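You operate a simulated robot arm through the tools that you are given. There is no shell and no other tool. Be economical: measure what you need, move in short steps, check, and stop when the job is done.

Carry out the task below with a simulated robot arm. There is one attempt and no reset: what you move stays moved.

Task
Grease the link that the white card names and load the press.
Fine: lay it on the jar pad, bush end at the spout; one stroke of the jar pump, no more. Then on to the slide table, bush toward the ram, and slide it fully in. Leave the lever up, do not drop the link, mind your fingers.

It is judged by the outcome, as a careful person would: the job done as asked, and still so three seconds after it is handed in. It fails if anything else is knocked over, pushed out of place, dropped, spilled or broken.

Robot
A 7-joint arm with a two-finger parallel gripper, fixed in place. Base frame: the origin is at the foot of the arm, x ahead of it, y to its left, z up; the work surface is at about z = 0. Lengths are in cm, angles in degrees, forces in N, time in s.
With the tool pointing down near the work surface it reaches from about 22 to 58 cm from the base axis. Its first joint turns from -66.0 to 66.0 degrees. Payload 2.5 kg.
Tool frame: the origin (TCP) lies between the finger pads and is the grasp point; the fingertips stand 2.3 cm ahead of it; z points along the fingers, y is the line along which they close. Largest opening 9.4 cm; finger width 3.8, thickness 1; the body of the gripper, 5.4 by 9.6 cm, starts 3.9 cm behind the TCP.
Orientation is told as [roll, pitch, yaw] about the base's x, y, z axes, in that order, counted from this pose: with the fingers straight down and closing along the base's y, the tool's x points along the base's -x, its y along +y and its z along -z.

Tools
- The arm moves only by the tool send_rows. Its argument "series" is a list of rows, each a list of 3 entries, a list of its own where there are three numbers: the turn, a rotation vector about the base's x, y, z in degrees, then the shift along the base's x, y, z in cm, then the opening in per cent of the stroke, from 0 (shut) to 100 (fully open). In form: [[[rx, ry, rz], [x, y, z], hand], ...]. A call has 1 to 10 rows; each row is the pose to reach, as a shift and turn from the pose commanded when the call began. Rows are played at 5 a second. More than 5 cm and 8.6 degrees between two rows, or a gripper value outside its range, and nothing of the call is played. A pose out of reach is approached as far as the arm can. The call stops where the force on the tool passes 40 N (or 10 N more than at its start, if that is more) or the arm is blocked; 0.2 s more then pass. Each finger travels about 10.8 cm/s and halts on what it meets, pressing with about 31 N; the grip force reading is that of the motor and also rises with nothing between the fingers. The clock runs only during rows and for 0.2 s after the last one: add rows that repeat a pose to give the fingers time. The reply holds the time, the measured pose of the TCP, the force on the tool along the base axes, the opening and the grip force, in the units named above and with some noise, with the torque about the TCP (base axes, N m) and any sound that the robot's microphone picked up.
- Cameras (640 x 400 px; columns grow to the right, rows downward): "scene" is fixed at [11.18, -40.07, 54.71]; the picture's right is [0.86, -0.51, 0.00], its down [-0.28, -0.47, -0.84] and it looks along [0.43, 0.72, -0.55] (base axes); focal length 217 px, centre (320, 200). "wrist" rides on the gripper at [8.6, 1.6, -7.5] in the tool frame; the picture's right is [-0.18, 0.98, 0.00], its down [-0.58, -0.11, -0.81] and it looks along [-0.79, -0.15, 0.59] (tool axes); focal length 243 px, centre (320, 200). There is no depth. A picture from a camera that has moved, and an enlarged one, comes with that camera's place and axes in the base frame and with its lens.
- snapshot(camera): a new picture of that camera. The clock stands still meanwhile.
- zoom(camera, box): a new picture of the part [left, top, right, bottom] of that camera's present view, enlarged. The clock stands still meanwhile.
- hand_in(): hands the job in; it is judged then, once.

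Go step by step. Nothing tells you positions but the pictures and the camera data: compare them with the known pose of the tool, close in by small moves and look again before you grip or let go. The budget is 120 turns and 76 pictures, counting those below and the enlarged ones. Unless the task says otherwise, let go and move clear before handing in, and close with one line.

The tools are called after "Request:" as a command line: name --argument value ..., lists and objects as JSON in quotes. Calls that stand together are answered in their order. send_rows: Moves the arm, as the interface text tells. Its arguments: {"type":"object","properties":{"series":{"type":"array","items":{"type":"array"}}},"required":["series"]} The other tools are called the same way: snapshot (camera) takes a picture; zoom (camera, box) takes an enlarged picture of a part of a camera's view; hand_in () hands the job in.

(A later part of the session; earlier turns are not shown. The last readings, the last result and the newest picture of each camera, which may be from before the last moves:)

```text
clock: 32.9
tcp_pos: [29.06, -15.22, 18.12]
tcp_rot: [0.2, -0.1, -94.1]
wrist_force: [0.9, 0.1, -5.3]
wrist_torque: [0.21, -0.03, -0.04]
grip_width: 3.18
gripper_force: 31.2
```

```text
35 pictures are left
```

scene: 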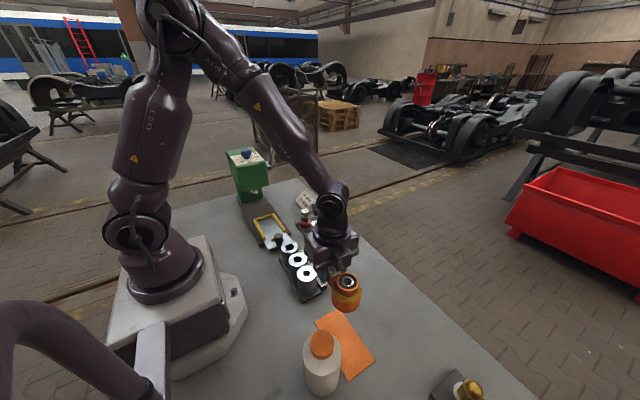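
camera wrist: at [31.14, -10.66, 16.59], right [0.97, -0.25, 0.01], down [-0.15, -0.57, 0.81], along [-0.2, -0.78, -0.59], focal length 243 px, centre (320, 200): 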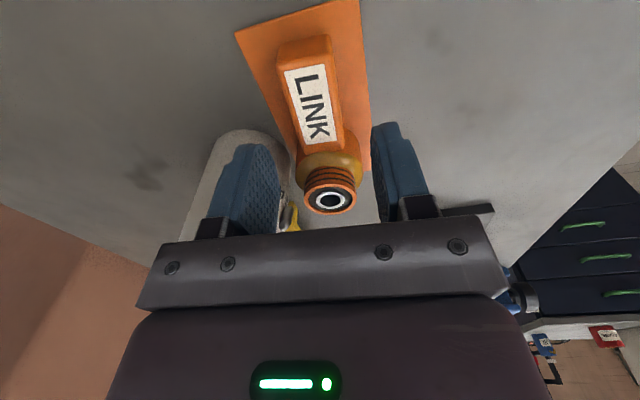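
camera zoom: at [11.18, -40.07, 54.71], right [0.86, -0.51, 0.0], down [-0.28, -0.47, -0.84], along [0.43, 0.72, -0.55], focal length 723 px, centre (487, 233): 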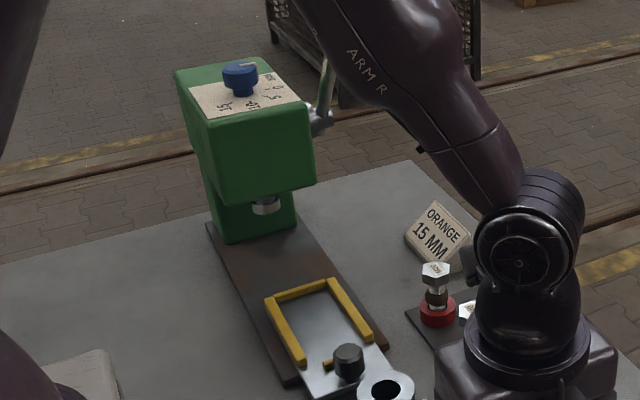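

The link is up and clear of the pad. Now I turn it by +180° so the bush faces the press, and carry it toward the slide table.

Request:
send_rows --series '[[[0, 0, 8.5], [0.2, 1, 0.5], 10], [[0, 0, 17], [0.4, 2, 1], 10], [[0, 0, 25.5], [0.6, 3, 1.5], 10], [[0, 0, 34], [0.8, 4, 2], 10], [[0, 0, 42.5], [1, 5, 2], 10], [[0, 0, 51], [1, 6, 2], 10], [[0, 0, 59.5], [1, 7, 2], 10], [[0, 0, 68], [1, 8, 2], 10], [[0, 0, 76.5], [1, 9, 2], 10], [[0, 0, 85], [1, 10, 2], 10]]'

Request:
send_rows --series '[[[0, 0, 8.5], [-0.3, 1, 0], 10], [[0, 0, 17], [-0.6, 2, 0], 10], [[0, 0, 25.5], [-0.9, 3, 0], 10], [[0, 0, 34], [-1.2, 4, 0], 10], [[0, 0, 42.5], [-1.5, 5, 0], 10], [[0, 0, 51], [-1.8, 6, 0], 10], [[0, 0, 59.5], [-2.1, 7, 0], 10], [[0, 0, 68], [-2.4, 8, 0], 10], [[0, 0, 76.5], [-2.7, 9, 0], 10], [[0, 0, 85], [-3, 10, 0], 10]]'

Request:
snapshot --camera "wrist"

Request:
zoom --camera "scene" --box '[200, 130, 360, 300]'

```text
clock: 35.1
tcp_pos: [30.02, -5.22, 20.02]
tcp_rot: [0.4, -0.1, -8.8]
wrist_force: [-0.7, 0.3, -5.9]
wrist_torque: [0.06, 0.24, -0.02]
grip_width: 3.17
gripper_force: 30.6
```

```text
clock: 37.3
tcp_pos: [26.99, 4.67, 20.22]
tcp_rot: [0.2, -0.1, 76.2]
wrist_force: [0.3, 0.9, -5.9]
wrist_torque: [-0.26, 0.06, -0.02]
grip_width: 3.16
gripper_force: 30.9
```

```text
34 pictures are left
camera wrist: at [23.42, -3.25, 27.53], right [-0.91, 0.41, 0.0], down [0.25, 0.54, 0.81], along [0.33, 0.74, -0.59], focal length 243 px, centre (320, 200)
```

wrist: 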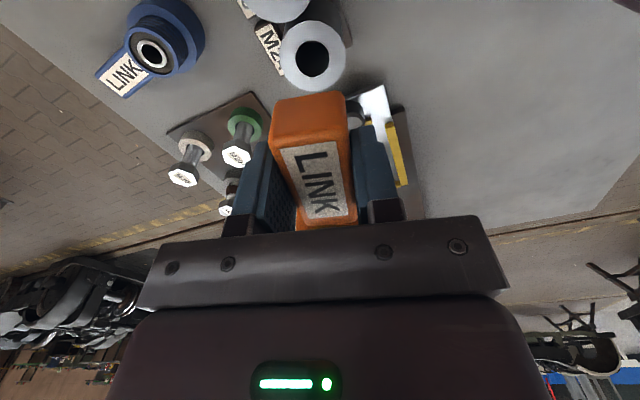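

```text
2.35 times, centred on (280, 215) of scene
camera zoom: at [11.18, -40.07, 54.71], right [0.86, -0.51, 0.0], down [-0.28, -0.47, -0.84], along [0.43, 0.72, -0.55], focal length 510 px, centre (414, 165)
```

zoom: 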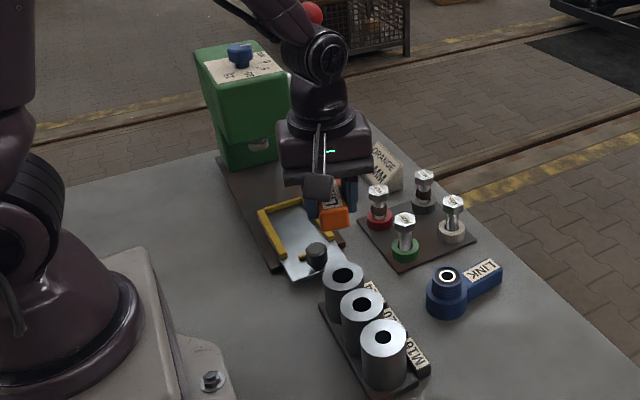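

I need a clear look at the slide table, so I shift the tool to its +x side at height, out of the way.

Request:
send_rows --series '[[[0, 0, 2], [3, 2, 0], 10], [[0, 0, 5], [6, 4, 0], 10], [[0, 0, 10], [9, 6, 0], 10], [[0, 0, 13], [12, 8, 0], 10]]'

Request:
snapshot --camera "wrist"

Request:
zoom --camera "scene" --box '[220, 130, 320, 260]'

```text
clock: 38.3
tcp_pos: [38.84, 12.68, 20.21]
tcp_rot: [0.3, -0.1, 89.0]
wrist_force: [0.1, -0.4, -4.9]
wrist_torque: [-0.24, 0.03, 0.0]
grip_width: 3.19
gripper_force: 31.5
```

```text
32 pictures are left
camera wrist: at [37.16, 4.12, 27.63], right [-0.98, 0.2, 0.01], down [0.12, 0.58, 0.81], along [0.16, 0.79, -0.59], focal length 243 px, centre (320, 200)
```

wrist: 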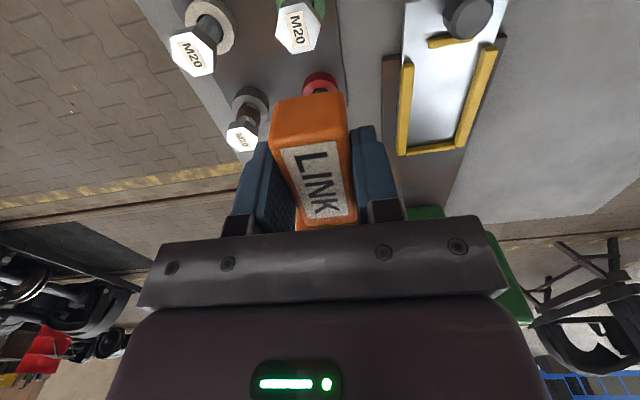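

```text
3.08 times, centred on (270, 195) of scene
camera zoom: at [11.18, -40.07, 54.71], right [0.86, -0.51, 0.0], down [-0.28, -0.47, -0.84], along [0.43, 0.72, -0.55], focal length 667 px, centre (474, 215)
```

zoom: 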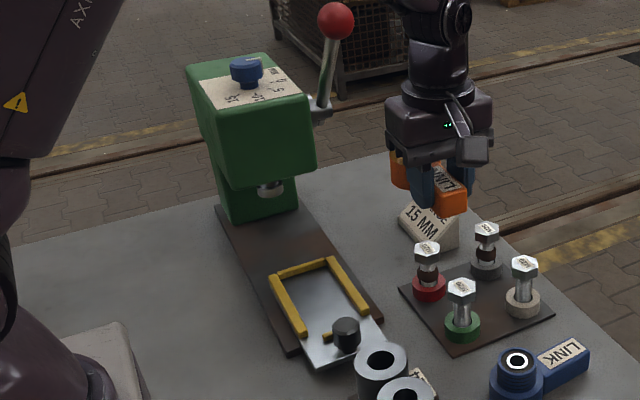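

Request:
zoom --camera "wrist" --box '[360, 0, 540, 170]'

```text
2.35 times, centred on (450, 85) of wrist
camera zoom: at [37.16, 4.12, 27.63], right [-0.98, 0.2, 0.01], down [0.12, 0.58, 0.81], along [0.16, 0.79, -0.59], focal length 571 px, centre (14, 471)
```

zoom: 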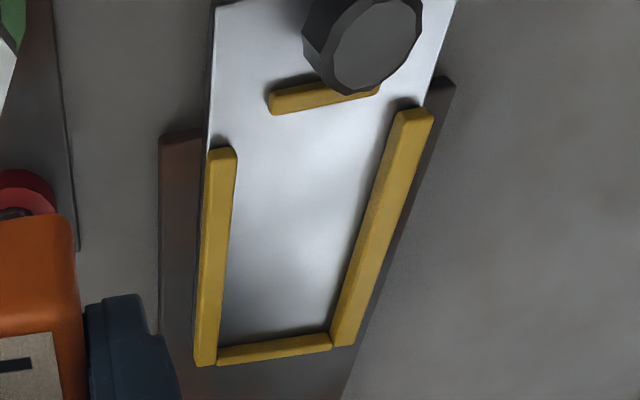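

From this view the fenced bay spans x≈23.5–30.2 and y≈16.1–29.3. There's an end stop with the grey knob behind it at y≈13.5. I move above with yaw 90, aiming the bush at (26.85, 26.0).

Request:
send_rows --series '[[[0, 0, 0.3], [-3, 1.7, 0], 10], [[0, 0, 0.6], [-6, 3.5, 0], 10], [[0, 0, 1], [-9, 5.2, 0], 10], [[0, 0, 1], [-12, 6.85, 0], 10], [[0, 0, 1], [-12, 6.85, -4], 10], [[0, 0, 1], [-12, 6.85, -8], 10], [[0, 0, 1], [-12, 6.85, -11], 10]]'

Request:
snapshot --camera "wrist"

Request:
zoom --camera "scene" --box '[220, 150, 320, 260]'

```text
clock: 39.9
tcp_pos: [27.02, 19.72, 9.28]
tcp_rot: [0.3, -0.1, 89.9]
wrist_force: [0.2, -0.2, -5.7]
wrist_torque: [-0.23, -0.01, -0.01]
grip_width: 3.18
gripper_force: 31.0
```

```text
29 pictures are left
camera wrist: at [25.48, 11.09, 16.67], right [-0.98, 0.18, 0.0], down [0.11, 0.58, 0.81], along [0.15, 0.79, -0.59], focal length 243 px, centre (320, 200)
```

wrist: 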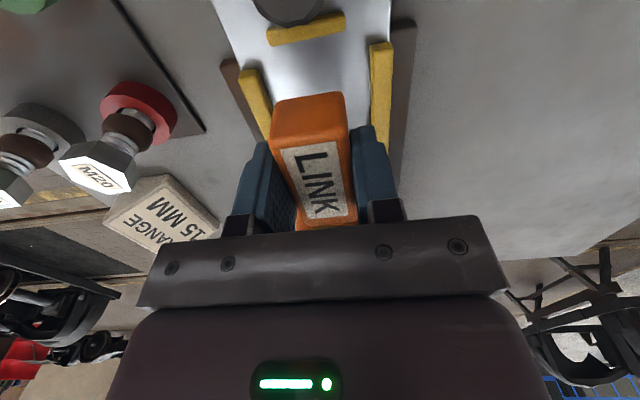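

```text
3.64 times, centred on (270, 205) of scene
camera zoom: at [11.18, -40.06, 54.71], right [0.86, -0.51, 0.0], down [-0.28, -0.47, -0.84], along [0.43, 0.72, -0.55], focal length 789 px, centre (502, 182)
```

zoom: 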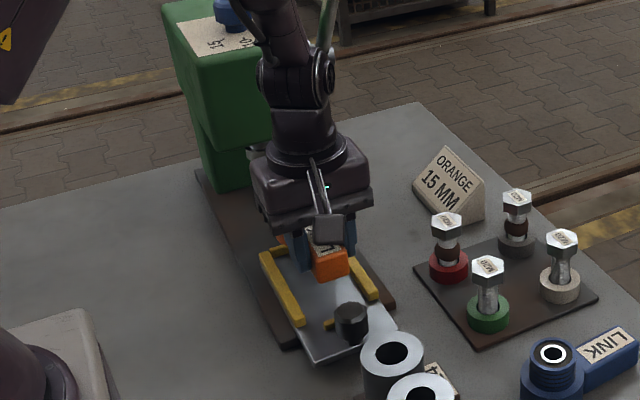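

The bay checks out from this view too: stop at y≈16.0 and rails at x≈23.7 and 30.1. I centre at TCP (26.9, 19.5) and lower to just above the table.

Request:
send_rows --series '[[[0, 0, 0], [-0.1, -0.2, -1], 10], [[0, 0, 0], [-0.1, -0.2, -2], 10], [[0, 0, 0], [-0.1, -0.2, -3], 10], [[0, 0, 0], [-0.1, -0.2, -3.8], 10], [[0, 0, 0], [-0.1, -0.2, -4.1], 10]]'

Request:
snapshot --camera "wrist"

Request:
zoom --camera "scene" --box '[230, 170, 310, 260]'

```text
clock: 41.1
tcp_pos: [26.92, 19.45, 4.86]
tcp_rot: [0.3, -0.1, 90.1]
wrist_force: [-0.2, 0.1, -4.0]
wrist_torque: [-0.1, -0.03, 0.01]
grip_width: 3.19
gripper_force: 30.9
```

```text
27 pictures are left
camera wrist: at [25.32, 10.87, 12.32], right [-0.98, 0.18, 0.0], down [0.11, 0.58, 0.81], along [0.14, 0.79, -0.59], focal length 243 px, centre (320, 200)
```

wrist: 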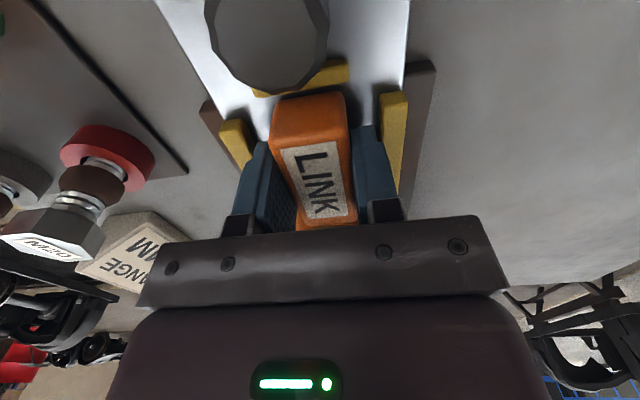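

```text
4.44 times, centred on (270, 215) of scene
camera zoom: at [11.18, -40.06, 54.71], right [0.86, -0.51, 0.0], down [-0.28, -0.47, -0.84], along [0.43, 0.72, -0.55], focal length 964 px, centre (542, 133)
```

zoom: 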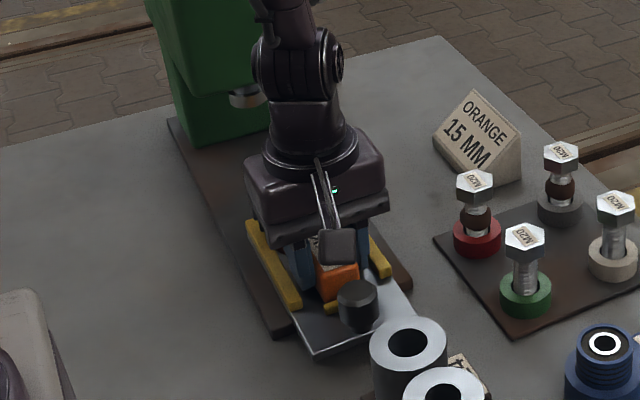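

The load is partly supported already, and the slack toward the far rail looks smaller than at the stop (about 0.9 cm). I lift a little, shift 0.4 back toward the stop, and lower again.

Request:
send_rows --series '[[[0, 0, 0], [0, 0, 0.5], 10], [[0, 0, 0], [0, 0, 1], 10], [[0, 0, 0], [0, -0.4, 1], 10], [[0, 0, 0], [0, -0.4, 0.5], 10], [[0, 0, 0], [0, -0.4, 0.2], 10]]'

Request:
send_rows --series '[[[0, 0, 0], [0, 0, -0.15], 10], [[0, 0, 0], [0, 0, -0.25], 10]]'

```text
clock: 42.3
tcp_pos: [26.93, 19.04, 5.21]
tcp_rot: [0.1, -0.2, 90.2]
wrist_force: [-2.0, 2.4, 12.7]
wrist_torque: [-0.74, -0.12, 0.02]
grip_width: 3.16
gripper_force: 31.3
```

```text
clock: 42.9
tcp_pos: [26.91, 19.06, 5.0]
tcp_rot: [0.1, -0.1, 90.1]
wrist_force: [-2.5, 3.0, 22.1]
wrist_torque: [0.05, -0.16, 0.0]
grip_width: 3.19
gripper_force: 31.1
```

The force pattern shows the bar tip touching the stop, so I lift off and look.

Request:
send_rows --series '[[[0, 0, 0], [0, 0, 0.5], 10], [[0, 0, 0], [0, 0, 1.2], 10], [[0, 0, 0], [0, 0.4, 1.2], 10]]'

Request:
zoom --camera "wrist" --box '[200, 0, 440, 240]'

Request:
zoom --camera "scene" --box '[230, 170, 310, 260]'

```text
clock: 43.7
tcp_pos: [26.85, 19.27, 6.08]
tcp_rot: [0.4, 0.0, 90.0]
wrist_force: [-1.0, 0.5, -6.2]
wrist_torque: [-0.24, -0.03, -0.02]
grip_width: 3.18
gripper_force: 30.8
```

```text
1.67 times, centred on (320, 120) of wrist
camera zoom: at [25.27, 10.74, 13.48], right [-0.98, 0.18, 0.01], down [0.11, 0.58, 0.81], along [0.14, 0.79, -0.59], focal length 404 px, centre (320, 333)
```

zoom: 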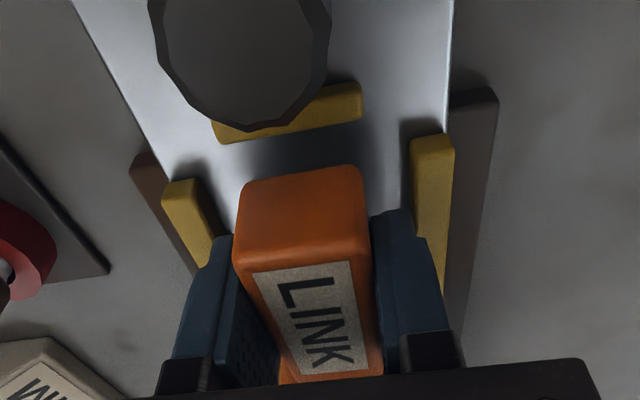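

```text
4.44 times, centred on (270, 215) of scene
camera zoom: at [11.18, -40.07, 54.71], right [0.86, -0.51, 0.0], down [-0.28, -0.47, -0.84], along [0.43, 0.72, -0.55], focal length 964 px, centre (542, 133)
```

zoom: 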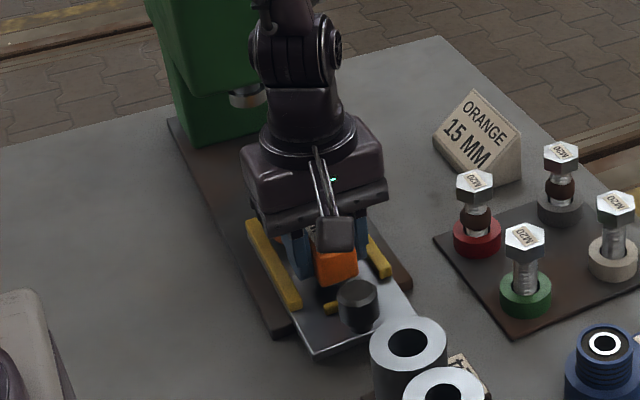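

The bush bottoms on the table at TCP z≈4.9, and only the tip caught the stop. I use y≈19.55 and lower to contact.

Request:
send_rows --series '[[[0, 0, 0], [0, 0.1, 0], 10], [[0, 0, 0], [0, 0.1, 0], 10], [[0, 0, 0], [0, 0.1, -0.5], 10], [[0, 0, 0], [0, 0.1, -0.9], 10], [[0, 0, 0], [0, 0.1, -1.15], 10], [[0, 0, 0], [0, 0.1, -1.25], 10]]'

```text
clock: 45.1
tcp_pos: [26.78, 19.65, 4.8]
tcp_rot: [0.0, -0.2, 90.1]
wrist_force: [-2.4, 1.8, 8.1]
wrist_torque: [1.01, 0.01, 0.16]
grip_width: 3.19
gripper_force: 30.9
```

The contact now sits at the bush's front edge, so it probably rests on the far rail and the bay is a close fit. I ease back in -y in small steps under light load, looking for the spot where it drops in.

Request:
send_rows --series '[[[0, 0, 0], [0, 0, 0.1], 10], [[0, 0, 0], [0, -0.12, 0.1], 10], [[0, 0, 0], [0, -0.12, 0.1], 10]]'

Request:
send_rows --series '[[[0, 0, 0], [0, -0.12, 0], 10], [[0, 0, 0], [0, -0.12, 0], 10]]'

Request:
send_rows --series '[[[0, 0, 0], [0, -0.12, 0], 10], [[0, 0, 0], [0, -0.12, 0], 10]]'

```text
clock: 45.9
tcp_pos: [26.76, 19.4, 5.02]
tcp_rot: [0.3, -0.1, 90.1]
wrist_force: [-0.2, 0.1, -5.5]
wrist_torque: [-0.24, 0.0, -0.01]
grip_width: 3.18
gripper_force: 31.1
```

```text
clock: 46.5
tcp_pos: [26.81, 19.19, 5.02]
tcp_rot: [0.4, 0.0, 90.0]
wrist_force: [0.9, 0.1, -5.0]
wrist_torque: [-0.2, 0.01, -0.01]
grip_width: 3.19
gripper_force: 31.6
```

```text
clock: 47.1
tcp_pos: [26.84, 19.16, 5.17]
tcp_rot: [0.3, -0.1, 90.1]
wrist_force: [-0.2, 0.1, -5.6]
wrist_torque: [-0.24, 0.06, 0.0]
grip_width: 3.19
gripper_force: 30.8
```

Request:
send_rows --series '[[[0, 0, 0], [0, 0.06, -0.1], 10], [[0, 0, 0], [0, 0.06, -0.2], 10]]'

Request:
send_rows --series '[[[0, 0, 0], [0, 0, -0.1], 10], [[0, 0, 0], [0, 0, -0.2], 10]]'

```text
clock: 47.7
tcp_pos: [26.82, 19.4, 4.74]
tcp_rot: [0.2, -0.3, 90.2]
wrist_force: [-2.5, -0.5, 8.1]
wrist_torque: [0.99, 0.05, 0.25]
grip_width: 3.19
gripper_force: 30.7
```

```text
clock: 48.3
tcp_pos: [26.81, 19.24, 4.47]
tcp_rot: [0.3, -0.1, 90.0]
wrist_force: [-0.7, 0.4, 7.5]
wrist_torque: [0.97, 0.01, 0.07]
grip_width: 3.19
gripper_force: 30.6
```

The torque is holding at about 1 Nm, which suggests the link is slowly tipping in the fingers with its front still on something. I lift and inspect carefully.

Request:
send_rows --series '[[[0, 0, 0], [0, 0, 1], 10], [[0, 0, 0], [0, 0, 4], 10], [[0, 0, 0], [4, -2, 7], 10], [[0, 0, 0], [8, -4, 10], 10], [[0, 0, 0], [12, -7, 12], 10]]'

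Request:
zoom --camera "scene" --box '[235, 150, 355, 260]'

Request:
snapshot --camera "wrist"

```text
refused: row 3 steps farther than a row can; nothing moved
```

```text
3.64 times, centred on (295, 205) of scene
camera zoom: at [11.17, -40.07, 54.71], right [0.86, -0.51, 0.0], down [-0.28, -0.47, -0.84], along [0.43, 0.72, -0.55], focal length 789 px, centre (411, 182)
```

zoom: 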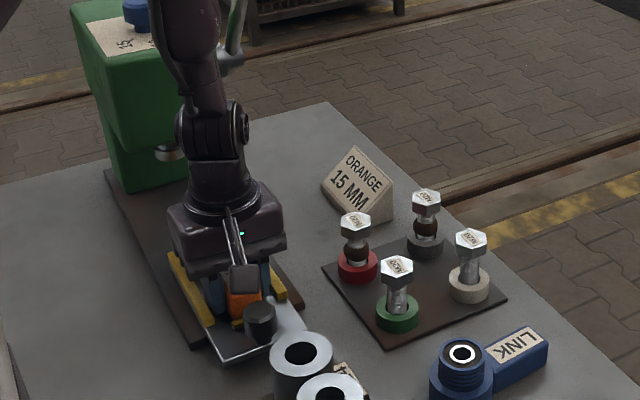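

```text
22 pictures are left
camera wrist: at [25.28, 10.65, 11.98], right [-0.98, 0.18, 0.0], down [0.11, 0.58, 0.81], along [0.15, 0.79, -0.59], focal length 243 px, centre (320, 200)
```

wrist: 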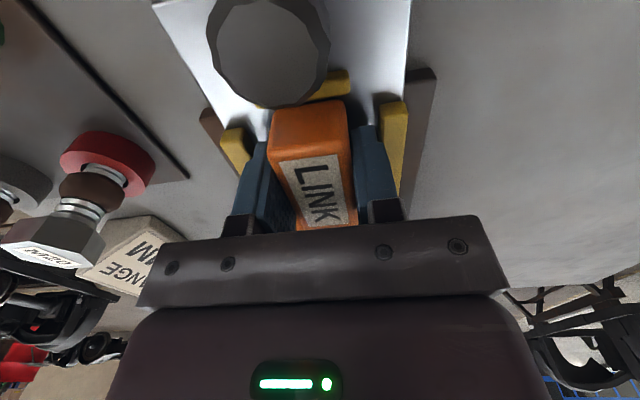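

The link has tilted a little in the grip. I'll lift it, set it flat on the empty bench area to re-level it, then regrip and measure the bay properly.

Request:
send_rows --series '[[[0, 0, 0], [0, 0, 1], 10], [[0, 0, 0], [0, 0, 4], 10], [[0, 0, 0], [0, 0, 7], 10], [[0, 0, 0], [0, 0, 10.5], 10], [[0, 0, 0], [3, -3, 11], 10], [[0, 0, 0], [6, -6.5, 11], 10], [[0, 0, 0], [9, -10, 11], 10]]'

Request:
zoom --camera "scene" --box '[235, 140, 365, 260]'

```text
clock: 49.9
tcp_pos: [35.99, 9.1, 15.57]
tcp_rot: [0.3, 0.0, 90.1]
wrist_force: [0.2, -0.5, -6.1]
wrist_torque: [-0.19, 0.01, 0.01]
grip_width: 3.17
gripper_force: 31.2
```

```text
3.33 times, centred on (300, 200) of scene
camera zoom: at [11.18, -40.06, 54.71], right [0.86, -0.51, 0.0], down [-0.28, -0.47, -0.84], along [0.43, 0.72, -0.55], focal length 723 px, centre (387, 200)
```

zoom: 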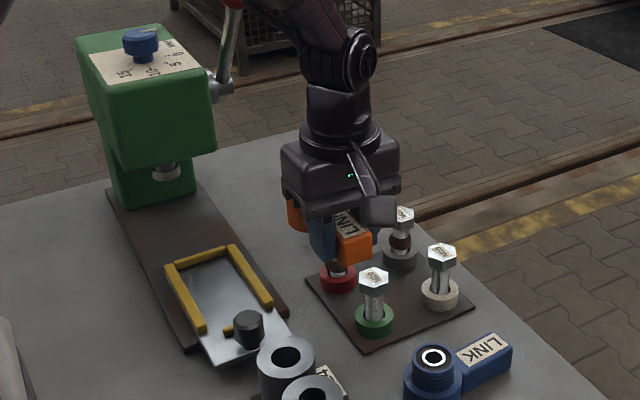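

Request:
send_rows --series '[[[0, 0, 0], [0.9, -3.9, 0], 10], [[0, 0, 0], [1.8, -7.8, 0], 10], [[0, 0, 0], [2.7, -11.7, 0], 10], [[0, 0, 0], [3.6, -15.6, 0], 10], [[0, 0, 0], [4.5, -19.5, 0], 10], [[0, 0, 0], [5.2, -23.4, 0], 10], [[0, 0, 0], [6, -27, 0], 10], [[0, 0, 0], [6, -27, -4], 10], [[0, 0, 0], [6, -27, -8], 10], [[0, 0, 0], [6, -27, -10.5], 10]]'

Request:
zoom --camera "scene" --box '[310, 210, 450, 330]'

```text
clock: 52.1
tcp_pos: [41.91, -17.98, 5.28]
tcp_rot: [0.3, -0.1, 90.2]
wrist_force: [-0.1, 0.2, -5.7]
wrist_torque: [-0.23, 0.03, -0.03]
grip_width: 3.17
gripper_force: 31.0
```

```text
3.33 times, centred on (380, 270) of scene
camera zoom: at [11.18, -40.07, 54.71], right [0.86, -0.51, 0.0], down [-0.28, -0.47, -0.84], along [0.43, 0.72, -0.55], focal length 723 px, centre (120, -33)
```

zoom: 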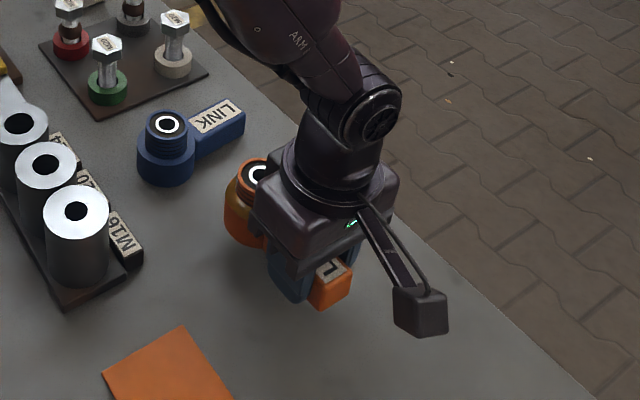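

I lower slowly onto the bench.

Request:
send_rows --series '[[[0, 0, 0], [0, 0, -1], 10], [[0, 0, 0], [0, 0, -1.6], 10]]'

Request:
send_rows --series '[[[0, 0, 0], [0, 0, -0.2], 10], [[0, 0, 0], [0, 0, -0.4], 10]]'

Request:
send_rows --series '[[[0, 0, 0], [0, 0, -0.15], 10], [[0, 0, 0], [0, 0, -0.25], 10]]'

```text
clock: 52.7
tcp_pos: [41.87, -17.95, 3.44]
tcp_rot: [0.3, -0.2, 90.0]
wrist_force: [0.1, -0.6, -5.4]
wrist_torque: [-0.22, -0.02, 0.01]
grip_width: 3.18
gripper_force: 31.1
```

```text
clock: 53.3
tcp_pos: [41.84, -17.86, 3.03]
tcp_rot: [0.4, -0.2, 90.1]
wrist_force: [-0.1, -1.3, -5.8]
wrist_torque: [-0.21, 0.0, 0.01]
grip_width: 3.18
gripper_force: 31.0
```

```text
clock: 53.9
tcp_pos: [41.86, -17.8, 2.78]
tcp_rot: [0.2, -0.1, 90.1]
wrist_force: [-0.7, 0.2, -6.1]
wrist_torque: [-0.23, -0.02, 0.05]
grip_width: 3.17
gripper_force: 31.2
```

Request:
send_rows --series '[[[0, 0, 0], [0, 0, -0.1], 10], [[0, 0, 0], [0, 0, -0.15], 10]]'

Request:
send_rows --series '[[[0, 0, 0], [0, 0, -0.05], 10], [[0, 0, 0], [0, 0, -0.1], 10]]'

```text
clock: 54.5
tcp_pos: [41.82, -17.77, 2.68]
tcp_rot: [0.2, 0.0, 90.1]
wrist_force: [-0.4, -0.3, -4.6]
wrist_torque: [-0.21, 0.01, 0.01]
grip_width: 3.17
gripper_force: 31.1
```

```text
clock: 55.1
tcp_pos: [41.75, -17.72, 2.51]
tcp_rot: [0.3, -0.1, 90.2]
wrist_force: [0.4, 0.4, -5.8]
wrist_torque: [-0.23, -0.02, 0.0]
grip_width: 3.19
gripper_force: 30.9
```

Request:
send_rows --series '[[[0, 0, 0], [0, 0, -0.06], 10], [[0, 0, 0], [0, 0, -0.1], 10]]'

Request:
zoom --camera "scene" --box '[340, 250, 420, 320]'

```text
clock: 55.7
tcp_pos: [41.87, -17.95, 2.38]
tcp_rot: [0.3, -0.1, 90.1]
wrist_force: [-1.5, 0.1, -6.1]
wrist_torque: [-0.24, -0.01, 0.0]
grip_width: 3.14
gripper_force: 30.4
```

```text
5.71 times, centred on (380, 285) of scene
camera zoom: at [11.18, -40.07, 54.71], right [0.86, -0.51, 0.0], down [-0.28, -0.47, -0.84], along [0.43, 0.72, -0.55], focal length 1239 px, centre (-23, -286)
```

zoom: 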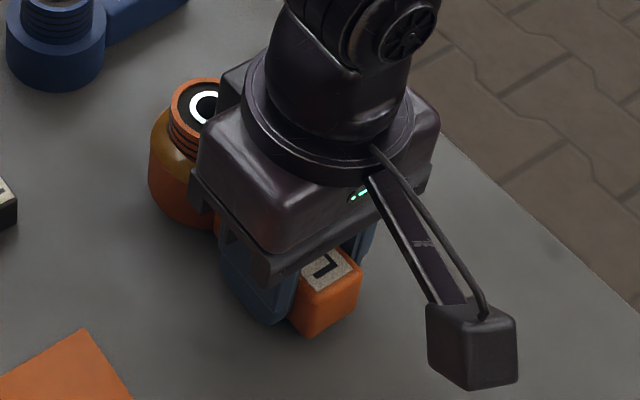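

It is a millimetre or two off the bench and probably slightly nose-up. I tilt the tool a little to bring the bush end down to contact.

Request:
send_rows --series '[[[-1, 0, 0], [0, 0, 0.05], 10], [[-2, 0, 0], [0, 0, 0.1], 10]]'

Request:
send_rows --series '[[[-1, 0, 0], [0, 0, 0.03], 10], [[-2, 0, 0], [0, 0, 0.06], 10]]'

```text
clock: 56.3
tcp_pos: [41.9, -17.81, 2.6]
tcp_rot: [0.2, 1.9, 90.1]
wrist_force: [-3.0, 3.0, 7.4]
wrist_torque: [0.96, 0.06, 0.21]
grip_width: 3.23
gripper_force: 30.6
```

```text
clock: 56.9
tcp_pos: [41.89, -17.75, 2.7]
tcp_rot: [0.2, 3.8, 90.0]
wrist_force: [-0.1, 3.3, 7.8]
wrist_torque: [1.0, -0.02, -0.05]
grip_width: 3.2
gripper_force: 31.7
```

Request:
send_rows --series '[[[1, 0, 0], [0, 0, -0.05], 10], [[1, 0, 0], [0, 0, -0.05], 10]]'

Request:
send_rows --series '[[[1, 0, 0], [0, 0, -0.1], 10], [[1, 0, 0], [0, 0, -0.15], 10]]'

Request:
send_rows --series '[[[0.5, 0, 0], [0, 0, -0.1], 10], [[1, 0, 0], [0, 0, -0.15], 10]]'

```text
clock: 57.5
tcp_pos: [41.9, -17.92, 2.63]
tcp_rot: [0.3, 2.9, 90.2]
wrist_force: [0.0, 0.5, -6.1]
wrist_torque: [-0.27, 0.0, 0.02]
grip_width: 3.17
gripper_force: 30.5
```

```text
clock: 58.1
tcp_pos: [41.91, -17.74, 2.45]
tcp_rot: [0.4, 1.9, 90.1]
wrist_force: [0.4, 0.0, -5.5]
wrist_torque: [-0.24, 0.02, 0.01]
grip_width: 3.2
gripper_force: 30.7
```

```text
clock: 58.7
tcp_pos: [41.94, -17.85, 2.33]
tcp_rot: [0.3, 0.9, 90.1]
wrist_force: [-4.8, 1.0, 12.5]
wrist_torque: [0.1, -0.25, 0.25]
grip_width: 3.18
gripper_force: 30.8
```

Contact is now spread near the middle, so it is essentially on the bench. I open slowly and back up.

Request:
send_rows --series '[[[0, 0, 0], [0, 0, 0.05], 10], [[0, 0, 0], [0, 0, 0.05], 36], [[0, 0, 0], [0, 0, 0.05], 42], [[0, 0, 0], [0, 0, 0.05], 55], [[-0.9, 0, 0], [0, 0, 1], 55], [[-0.9, 0, 0], [0, 0, 5], 55]]'

Request:
snapshot --camera "wrist"

Request:
zoom --camera "scene" --box '[330, 230, 430, 320]'

```text
clock: 59.6
tcp_pos: [41.37, -17.83, 2.4]
tcp_rot: [1.2, 0.9, 90.1]
wrist_force: [-17.9, 4.0, 18.6]
wrist_torque: [0.39, -0.14, 0.43]
grip_width: 4.36
gripper_force: 0.0
stopped in row 4: the force on the tool passed its limit at 46 N (the readings are from after the stop); the commanded pose is now the measured one
```

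```text
18 pictures are left
camera wrist: at [39.94, -26.29, 9.98], right [-0.98, 0.18, 0.02], down [0.12, 0.59, 0.8], along [0.13, 0.78, -0.61], focal length 243 px, centre (320, 200)
```

wrist: 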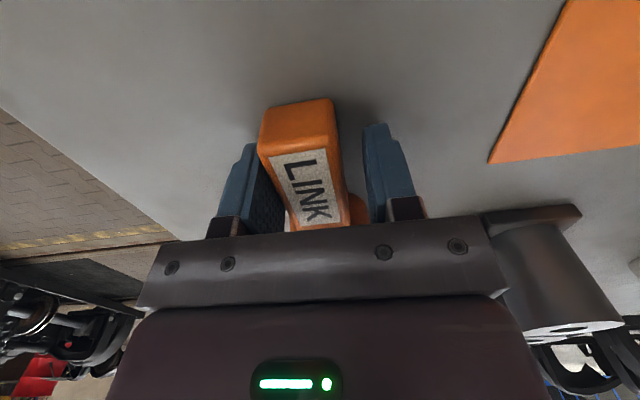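

```text
4.44 times, centred on (380, 275) of scene
camera zoom: at [11.17, -40.06, 54.71], right [0.86, -0.51, 0.0], down [-0.28, -0.47, -0.84], along [0.43, 0.72, -0.55], focal length 964 px, centre (53, -133)
```

zoom: 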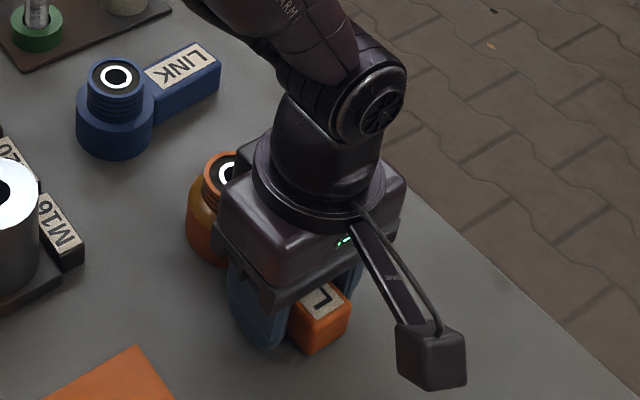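

A fingertip was rubbing on the bench, so I rise slightly first, then open more and go up.

Request:
send_rows --series '[[[0, 0, 0], [0, 0, 0.25], 46], [[0, 0, 0], [0.3, 0, 0.35], 50], [[-0.6, -0.6, 0], [0.4, 0, 0.4], 60], [[-0.6, -0.6, 0], [0.4, 0, 0.5], 60]]'

```text
clock: 60.6
tcp_pos: [41.9, -17.69, 2.72]
tcp_rot: [0.4, 1.6, 90.0]
wrist_force: [-0.1, -0.3, -0.4]
wrist_torque: [0.01, -0.02, -0.01]
grip_width: 5.64
gripper_force: 0.1
```

Free now. I rise, level the tool, and look at how the link rests.

Request:
send_rows --series '[[[0, 0, 0], [0, 0, 2], 60], [[0.8, 0, 0], [0, 0, 5], 60], [[1.7, 0, 0], [0, 0, 9], 60]]'

Request:
zoom --camera "scene" --box '[330, 230, 430, 320]'

Request:
snapshot --camera "wrist"

```text
clock: 61.4
tcp_pos: [41.74, -17.85, 11.99]
tcp_rot: [0.3, -0.1, 90.1]
wrist_force: [0.7, -0.1, -0.5]
wrist_torque: [0.02, 0.02, 0.01]
grip_width: 5.63
gripper_force: 0.0
```

```text
4.44 times, centred on (380, 275) of scene
camera zoom: at [11.18, -40.07, 54.71], right [0.86, -0.51, 0.0], down [-0.28, -0.47, -0.84], along [0.43, 0.72, -0.55], focal length 964 px, centre (53, -133)
```

zoom: 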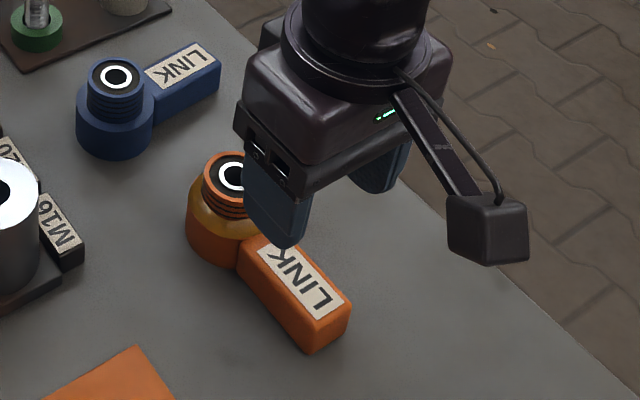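

```text
15 pictures are left
camera wrist: at [40.22, -26.48, 19.44], right [-0.98, 0.18, 0.01], down [0.11, 0.58, 0.81], along [0.14, 0.8, -0.59], focal length 243 px, centre (320, 200)
```

wrist: 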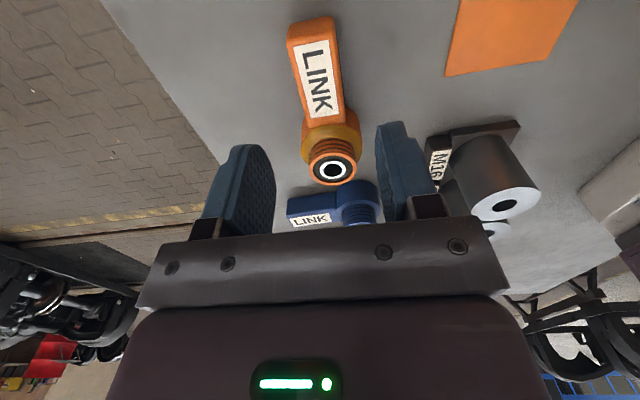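

The link lies flat on the bench. Now I inspect the bay empty-handed from above.

Request:
send_rows --series '[[[0, 0, 0], [-1.4, 4, 1], 100], [[0, 0, 0], [-2.8, 8, 2], 100], [[0, 0, 0], [-4.2, 12, 2.6], 100], [[0, 0, 0], [-5.6, 16, 2.6], 100], [[0, 0, 0], [-7, 20, 2.6], 100], [[0, 0, 0], [-8.4, 24, 2.6], 100], [[0, 0, 0], [-9.8, 28, 2.6], 100], [[0, 0, 0], [-11.2, 32, 2.6], 100], [[0, 0, 0], [-12.7, 36, 2.6], 100], [[0, 0, 0], [-14.2, 40.4, 2.6], 100]]'

Request:
zoom --camera "wrist" --box '[220, 0, 460, 200]'

```text
clock: 63.6
tcp_pos: [27.8, 22.85, 14.33]
tcp_rot: [0.4, -0.2, 90.0]
wrist_force: [0.2, 0.5, 1.2]
wrist_torque: [0.01, 0.0, 0.0]
grip_width: 9.44
gripper_force: 0.1
```

```text
2.00 times, centred on (340, 100) of wrist
camera zoom: at [26.33, 14.18, 21.72], right [-0.98, 0.18, 0.01], down [0.11, 0.58, 0.81], along [0.15, 0.79, -0.59], focal length 485 px, centre (280, 400)
```

zoom: 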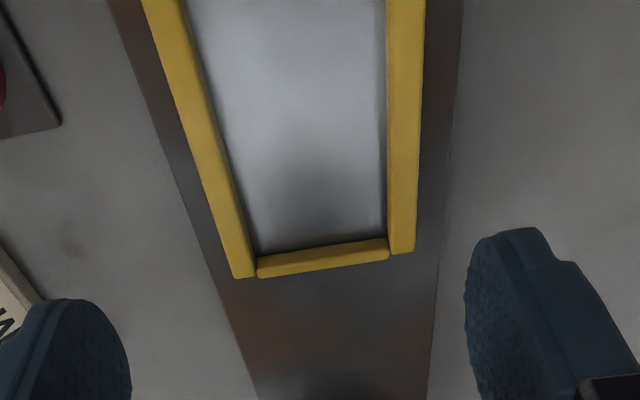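

I'll probe the table height in the bay gently with closed fingertips, since that pins down the geometry.

Request:
send_rows --series '[[[0, 0, 0], [-0.5, 0, 0], 50], [[0, 0, 0], [-0.8, 0, -3], 20], [[0, 0, 0], [-0.8, 0, -3], 0], [[0, 0, 0], [-0.8, 0, -3], 0], [[0, 0, 0], [-0.8, 0, -6], 0], [[0, 0, 0], [-0.8, 0, -8.5], 0], [[0, 0, 0], [-0.8, 0, -9.6], 0], [[0, 0, 0], [-0.8, 0, -9.8], 0]]'

Request:
send_rows --series '[[[0, 0, 0], [0, 0, -0.15], 0], [[0, 0, 0], [0, 0, -0.3], 0]]'

Request:
send_rows --series '[[[0, 0, 0], [0, 0, -0.1], 0], [[0, 0, 0], [0, 0, -0.2], 0]]'

```text
clock: 65.4
tcp_pos: [26.89, 22.62, 4.7]
tcp_rot: [0.3, -0.3, 90.1]
wrist_force: [-0.2, 0.2, 0.6]
wrist_torque: [0.04, -0.02, -0.02]
grip_width: 0.0
gripper_force: 30.5
```

```text
clock: 66.0
tcp_pos: [26.91, 22.74, 4.37]
tcp_rot: [0.2, -0.3, 90.1]
wrist_force: [-8.7, -0.5, 31.1]
wrist_torque: [-0.56, 0.15, -0.35]
grip_width: 0.01
gripper_force: 30.7
```

```text
clock: 66.4
tcp_pos: [26.9, 22.7, 4.52]
tcp_rot: [0.3, -0.3, 90.1]
wrist_force: [-0.5, -0.9, 4.3]
wrist_torque: [-0.1, 0.03, 0.0]
grip_width: 0.02
gripper_force: 30.8
stopped in row 1: the force on the tool passed its limit at 46 N (the readings are from after the stop); the commanded pose is now the measured one
```

The table surface is at z≈2.2, so the earlier contact was simply the table and the bay is long enough: 15.8 to 28.5 for a link of about 11.9. I go back for the link and grip it cleanly.

Request:
send_rows --series '[[[0, 0, 0], [0, 0, 2], 0], [[0, 0, 0], [0, 0, 6], 20], [[0, 0, 0], [0, -1, 10], 40], [[0, 0, 0], [1.7, -5, 10], 60], [[0, 0, 0], [3.4, -9, 10], 60], [[0, 0, 0], [5.1, -13, 10], 60], [[0, 0, 0], [6.8, -17, 10], 60], [[0, 0, 0], [8.5, -21, 10], 60], [[0, 0, 0], [10.2, -25, 10], 60], [[0, 0, 0], [11.9, -29, 10], 60]]'

Request:
send_rows --series '[[[0, 0, 0], [1.5, -4, 0], 60], [[0, 0, 0], [3.05, -8, 0], 60], [[0, 0, 0], [3.05, -11.5, -1], 60], [[0, 0, 0], [3.05, -11.5, -5], 60], [[0, 0, 0], [3.05, -11.5, -8], 60]]'

Request:
zoom --camera "wrist" --box '[200, 0, 440, 240]'

```text
clock: 68.6
tcp_pos: [38.79, -6.5, 14.58]
tcp_rot: [0.2, -0.3, 90.1]
wrist_force: [0.4, -0.1, -0.1]
wrist_torque: [0.04, 0.01, 0.0]
grip_width: 5.65
gripper_force: 0.0
```

```text
clock: 69.8
tcp_pos: [41.8, -17.64, 6.7]
tcp_rot: [0.3, -0.3, 90.1]
wrist_force: [0.4, -0.1, 0.3]
wrist_torque: [-0.01, 0.02, -0.01]
grip_width: 5.68
gripper_force: 0.1
```

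```text
1.67 times, centred on (320, 120) of wrist
camera zoom: at [40.26, -26.3, 14.1], right [-0.98, 0.18, 0.0], down [0.11, 0.58, 0.81], along [0.15, 0.8, -0.59], focal length 404 px, centre (320, 333)
```

zoom: 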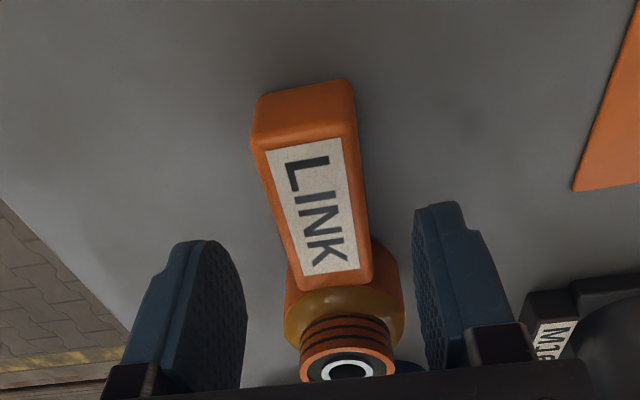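

The bar is centred between the fingers. I lower and grip.

Request:
send_rows --series '[[[0, 0, 0], [0, -0.05, -2], 60], [[0, 0, 0], [0, -0.05, -3.4], 60], [[0, 0, 0], [0, -0.05, -3.95], 60], [[0, 0, 0], [0, -0.05, -3.95], 40], [[0, 0, 0], [0, -0.05, -3.95], 10], [[0, 0, 0], [0, -0.05, -3.95], 10], [[0, 0, 0], [0, -0.05, -3.95], 10]]'

Request:
send_rows --series '[[[0, 0, 0], [0, 0, 0.5], 10], [[0, 0, 0], [0, 0, 3], 10], [[0, 0, 0], [0, 0, 7], 10], [[0, 0, 0], [0, 0, 12], 10]]'

```text
clock: 71.4
tcp_pos: [41.9, -17.81, 2.49]
tcp_rot: [0.2, -0.3, 90.0]
wrist_force: [-1.7, -0.2, -0.8]
wrist_torque: [-0.19, -0.05, 0.03]
grip_width: 3.21
gripper_force: 31.7
```

```text
clock: 72.4
tcp_pos: [41.91, -17.74, 14.62]
tcp_rot: [0.3, -0.4, 90.1]
wrist_force: [0.2, -0.8, -5.8]
wrist_torque: [-0.23, -0.02, -0.02]
grip_width: 3.17
gripper_force: 31.2
```

The link is lifted cleanly. I carry it to the bay again, aiming for TCP (27.0, 19.35).

Request:
send_rows --series '[[[0, 0, 0], [-1.5, 3.7, 1], 10], [[0, 0, 0], [-3, 7.4, 1], 10], [[0, 0, 0], [-4.5, 11.1, 1], 10], [[0, 0, 0], [-6, 14.8, 1], 10], [[0, 0, 0], [-7.5, 18.5, 1], 10], [[0, 0, 0], [-9, 22.2, 1], 10], [[0, 0, 0], [-10.5, 26, 1], 10], [[0, 0, 0], [-12, 29.7, 1], 10], [[0, 0, 0], [-13.5, 33.4, 1], 10], [[0, 0, 0], [-14.9, 37.1, 1], 10]]'

Request:
send_rows --series '[[[0, 0, 0], [0, 0, -3], 10], [[0, 0, 0], [0, 0, -6], 10], [[0, 0, 0], [0, 0, -8.6], 10], [[0, 0, 0], [0, 0, -8.6], 10]]'

Request:
zoom --camera "wrist" --box '[200, 0, 440, 240]'

```text
clock: 74.6
tcp_pos: [26.77, 19.28, 15.59]
tcp_rot: [0.2, -0.3, 90.1]
wrist_force: [0.4, -0.2, -6.1]
wrist_torque: [-0.26, -0.02, -0.02]
grip_width: 3.19
gripper_force: 31.1
```

```text
clock: 75.6
tcp_pos: [26.92, 19.37, 6.87]
tcp_rot: [0.3, -0.4, 90.0]
wrist_force: [-0.4, 0.6, -6.1]
wrist_torque: [-0.23, 0.02, -0.02]
grip_width: 3.19
gripper_force: 31.5
```

```text
1.67 times, centred on (320, 120) of wrist
camera zoom: at [25.42, 10.74, 14.37], right [-0.98, 0.18, 0.0], down [0.11, 0.58, 0.81], along [0.15, 0.8, -0.59], focal length 404 px, centre (320, 333)
```

zoom: 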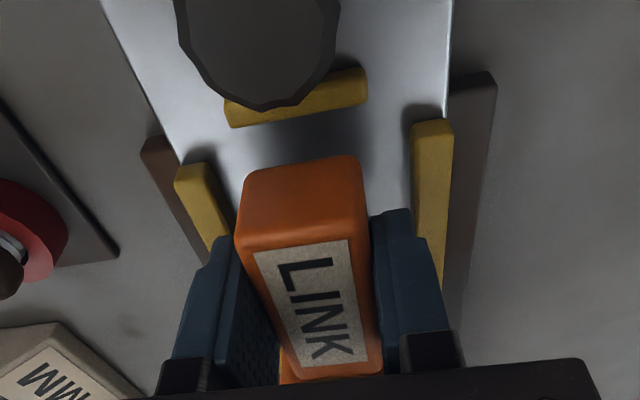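

The tip clears the stop by about 0.7 cm. I shift 0.15 back and lower to just above the table.

Request:
send_rows --series '[[[0, 0, 0], [0.08, -0.15, 0], 10], [[0, 0, 0], [0.08, -0.15, -0.7], 10], [[0, 0, 0], [0.08, -0.15, -1.4], 10], [[0, 0, 0], [0.08, -0.15, -1.8], 10]]'

Request:
send_rows --series '[[[0, 0, 0], [0, 0, -0.1], 10], [[0, 0, 0], [0, 0, -0.2], 10]]'

```text
clock: 76.6
tcp_pos: [27.01, 19.12, 5.1]
tcp_rot: [0.2, -0.3, 90.1]
wrist_force: [-0.6, -0.4, -5.1]
wrist_torque: [-0.24, -0.02, 0.0]
grip_width: 3.18
gripper_force: 31.1
```

```text
clock: 77.2
tcp_pos: [26.98, 19.2, 4.87]
tcp_rot: [0.3, -0.3, 90.1]
wrist_force: [0.4, 0.2, -6.4]
wrist_torque: [-0.22, 0.05, 0.0]
grip_width: 3.17
gripper_force: 31.2
```

Request:
send_rows --series '[[[0, 0, 0], [0, 0, -0.06], 10], [[0, 0, 0], [0, 0, -0.1], 10]]'

Request:
send_rows --series '[[[0, 0, 0], [0, 0, -0.05], 10], [[0, 0, 0], [0, 0, -0.08], 10]]'

```text
clock: 77.8
tcp_pos: [27.02, 19.01, 4.79]
tcp_rot: [0.2, -0.3, 90.2]
wrist_force: [0.5, 0.1, -5.2]
wrist_torque: [-0.18, 0.0, 0.0]
grip_width: 3.2
gripper_force: 31.7
```

```text
clock: 78.4
tcp_pos: [26.99, 19.27, 4.9]
tcp_rot: [0.1, -0.4, 90.0]
wrist_force: [-6.5, -0.3, 14.9]
wrist_torque: [0.11, -0.26, 0.11]
grip_width: 3.18
gripper_force: 30.9
```

Solid, centred contact, so the link is on the table. I unload a touch, then open just enough and rise.

Request:
send_rows --series '[[[0, 0, 0], [0, 0, 0.08], 10], [[0, 0, 0], [0, 0, 0.08], 10]]'

```text
clock: 79.0
tcp_pos: [27.22, 19.1, 4.73]
tcp_rot: [0.3, -0.3, 90.0]
wrist_force: [-1.0, 2.0, -3.5]
wrist_torque: [-0.02, -0.08, 0.08]
grip_width: 3.15
gripper_force: 31.4
```

Request:
send_rows --series '[[[0, 0, 0], [0, 0, 0.03], 36], [[0, 0, 0], [0, 0, 0.08], 39], [[0, 0, 0], [0, 0, 0.2], 41], [[0, 0, 0], [0, 0, 0.5], 42], [[0, 0, 0], [0, 0, 1], 42], [[0, 0, 0], [0, 0, 2], 50]]'

```text
clock: 80.4
tcp_pos: [27.08, 19.1, 6.84]
tcp_rot: [0.4, -0.2, 90.1]
wrist_force: [0.0, -0.2, -0.9]
wrist_torque: [0.03, 0.05, -0.04]
grip_width: 4.73
gripper_force: 0.1
```

Released without trouble. I rise and move -y to look at how the link lies.

Request:
send_rows --series '[[[0, 0, 0], [0, 0, 3], 50], [[0, 0, 0], [0, 0, 7], 50], [[0, 0, 0], [0, -2, 10], 80], [[0, 0, 0], [0, -4, 10], 100], [[0, 0, 0], [0, -4, 10], 100]]'

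Request:
zoom --camera "wrist" --box '[200, 0, 440, 240]'

Request:
zoom --camera "scene" --box '[230, 150, 320, 260]'

```text
clock: 81.6
tcp_pos: [27.15, 15.12, 16.77]
tcp_rot: [0.2, -0.2, 90.1]
wrist_force: [-0.1, 0.6, 0.0]
wrist_torque: [-0.01, -0.01, -0.04]
grip_width: 9.37
gripper_force: 0.0
```

```text
1.67 times, centred on (320, 120) of wrist
camera zoom: at [25.53, 6.52, 24.13], right [-0.98, 0.18, 0.0], down [0.11, 0.58, 0.81], along [0.15, 0.8, -0.59], focal length 404 px, centre (320, 333)
```

zoom: 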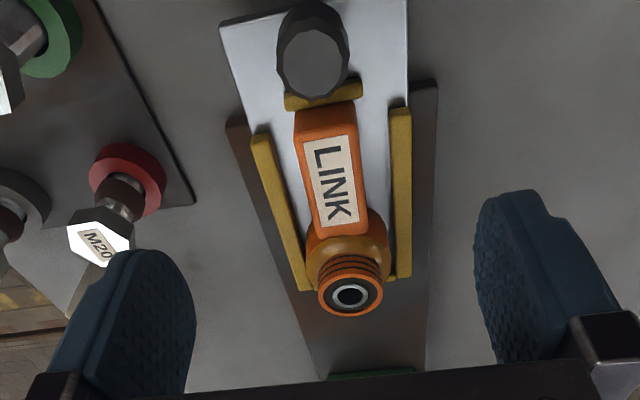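

```text
3.64 times, centred on (275, 205) of scene
camera zoom: at [11.18, -40.07, 54.71], right [0.86, -0.51, 0.0], down [-0.28, -0.47, -0.84], along [0.43, 0.72, -0.55], focal length 789 px, centre (484, 182)
```

zoom: 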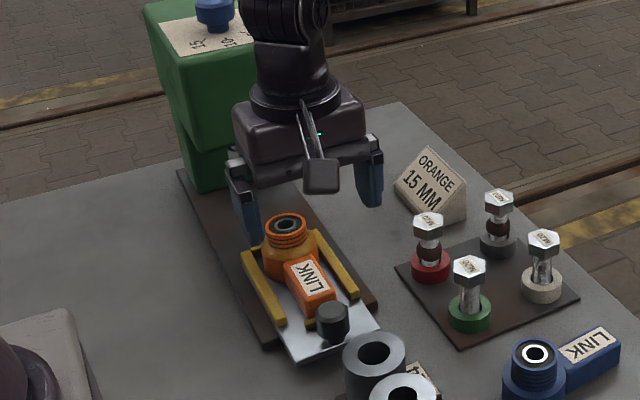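

The link lies squarely in the bay with the bush toward the ram. The slide's knob is at about (26.9, 13.5) with its top near z 5, so I'll grip it and slide the table in.

Request:
send_rows --series '[[[0, 0, 0], [-0.25, -2, -2], 80], [[0, 0, 0], [-0.25, -2, -5], 70], [[0, 0, 0], [-0.25, -2, -8], 60], [[0, 0, 0], [-0.25, -2, -10], 60], [[0, 0, 0], [-0.25, -2, -11], 60]]'

Request:
zoom --camera "scene" --box '[240, 180, 310, 260]'

```text
clock: 82.8
tcp_pos: [26.86, 12.97, 5.83]
tcp_rot: [0.3, -0.3, 90.1]
wrist_force: [-0.2, 0.0, -0.6]
wrist_torque: [0.01, -0.01, -0.01]
grip_width: 5.61
gripper_force: 0.1
```

```text
5.00 times, centred on (275, 220) of scene
camera zoom: at [11.18, -40.07, 54.71], right [0.86, -0.51, 0.0], down [-0.28, -0.47, -0.84], along [0.43, 0.72, -0.55], focal length 1084 px, centre (545, 100)
```

zoom: 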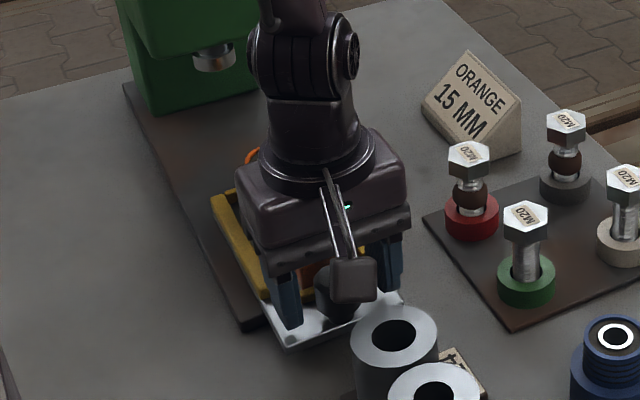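

The fingers straddle the knob. I close on it.

Request:
send_rows --series '[[[0, 0, 0], [0, 0, -0.1], 45], [[0, 0, 0], [0, 0, -0.1], 25], [[0, 0, 0], [0, 0, -0.1], 15], [[0, 0, 0], [0, 0, -0.1], 15]]'

```text
clock: 83.8
tcp_pos: [27.01, 13.18, 5.67]
tcp_rot: [0.0, -0.5, 90.0]
wrist_force: [21.9, 1.0, -17.5]
wrist_torque: [-0.24, -0.24, 0.07]
grip_width: 2.92
gripper_force: 44.4
```

The knob is gripped but a bit off-centre, so I ease the tool +x and down to relieve the side load.

Request:
send_rows --series '[[[0, 0, 0], [0.15, 0, -0.1], 15], [[0, 0, 0], [0.15, 0, -0.1], 15]]'

```text
clock: 84.4
tcp_pos: [27.0, 13.24, 5.76]
tcp_rot: [0.1, -0.4, 90.2]
wrist_force: [2.6, 0.3, 32.1]
wrist_torque: [-0.03, -0.65, -0.15]
grip_width: 2.92
gripper_force: 44.5
```

Request:
send_rows --series '[[[0, 0, 0], [0.02, 0, 0.06], 15], [[0, 0, 0], [0.02, 0, 0.06], 15]]'

```text
clock: 85.0
tcp_pos: [27.03, 13.19, 5.68]
tcp_rot: [0.1, -0.4, 90.1]
wrist_force: [5.0, 0.5, 25.2]
wrist_torque: [0.49, -0.39, 0.23]
grip_width: 2.91
gripper_force: 44.9
```

Request:
send_rows --series '[[[0, 0, 0], [0, 0, 0.1], 15], [[0, 0, 0], [0, 0, 0.1], 15]]'

```text
clock: 85.6
tcp_pos: [26.95, 13.0, 5.73]
tcp_rot: [0.2, -0.4, 89.9]
wrist_force: [20.6, 0.5, -31.5]
wrist_torque: [0.1, -0.82, 0.07]
grip_width: 2.95
gripper_force: 45.0
```

Request:
send_rows --series '[[[0, 0, 0], [0.08, 0, -0.055], 15], [[0, 0, 0], [0.08, 0, -0.055], 15]]'

```text
clock: 86.2
tcp_pos: [27.06, 13.05, 5.67]
tcp_rot: [0.3, -0.2, 90.0]
wrist_force: [8.2, -1.4, -6.8]
wrist_torque: [-0.39, -0.53, -0.45]
grip_width: 2.89
gripper_force: 44.7
```

Loads are now small. I slide +y slowly by a first centimetre or so.

Request:
send_rows --series '[[[0, 0, 0], [0.03, 0.2, 0], 15], [[0, 0, 0], [0.03, 0.5, 0], 15], [[0, 0, 0], [0.03, 0.9, 0], 15], [[0, 0, 0], [0.03, 1.4, 0], 15]]'

```text
clock: 87.2
tcp_pos: [27.03, 14.7, 5.75]
tcp_rot: [0.1, -0.3, 90.3]
wrist_force: [-3.2, -0.8, 19.6]
wrist_torque: [-1.01, -0.36, -0.01]
grip_width: 2.92
gripper_force: 45.2
```

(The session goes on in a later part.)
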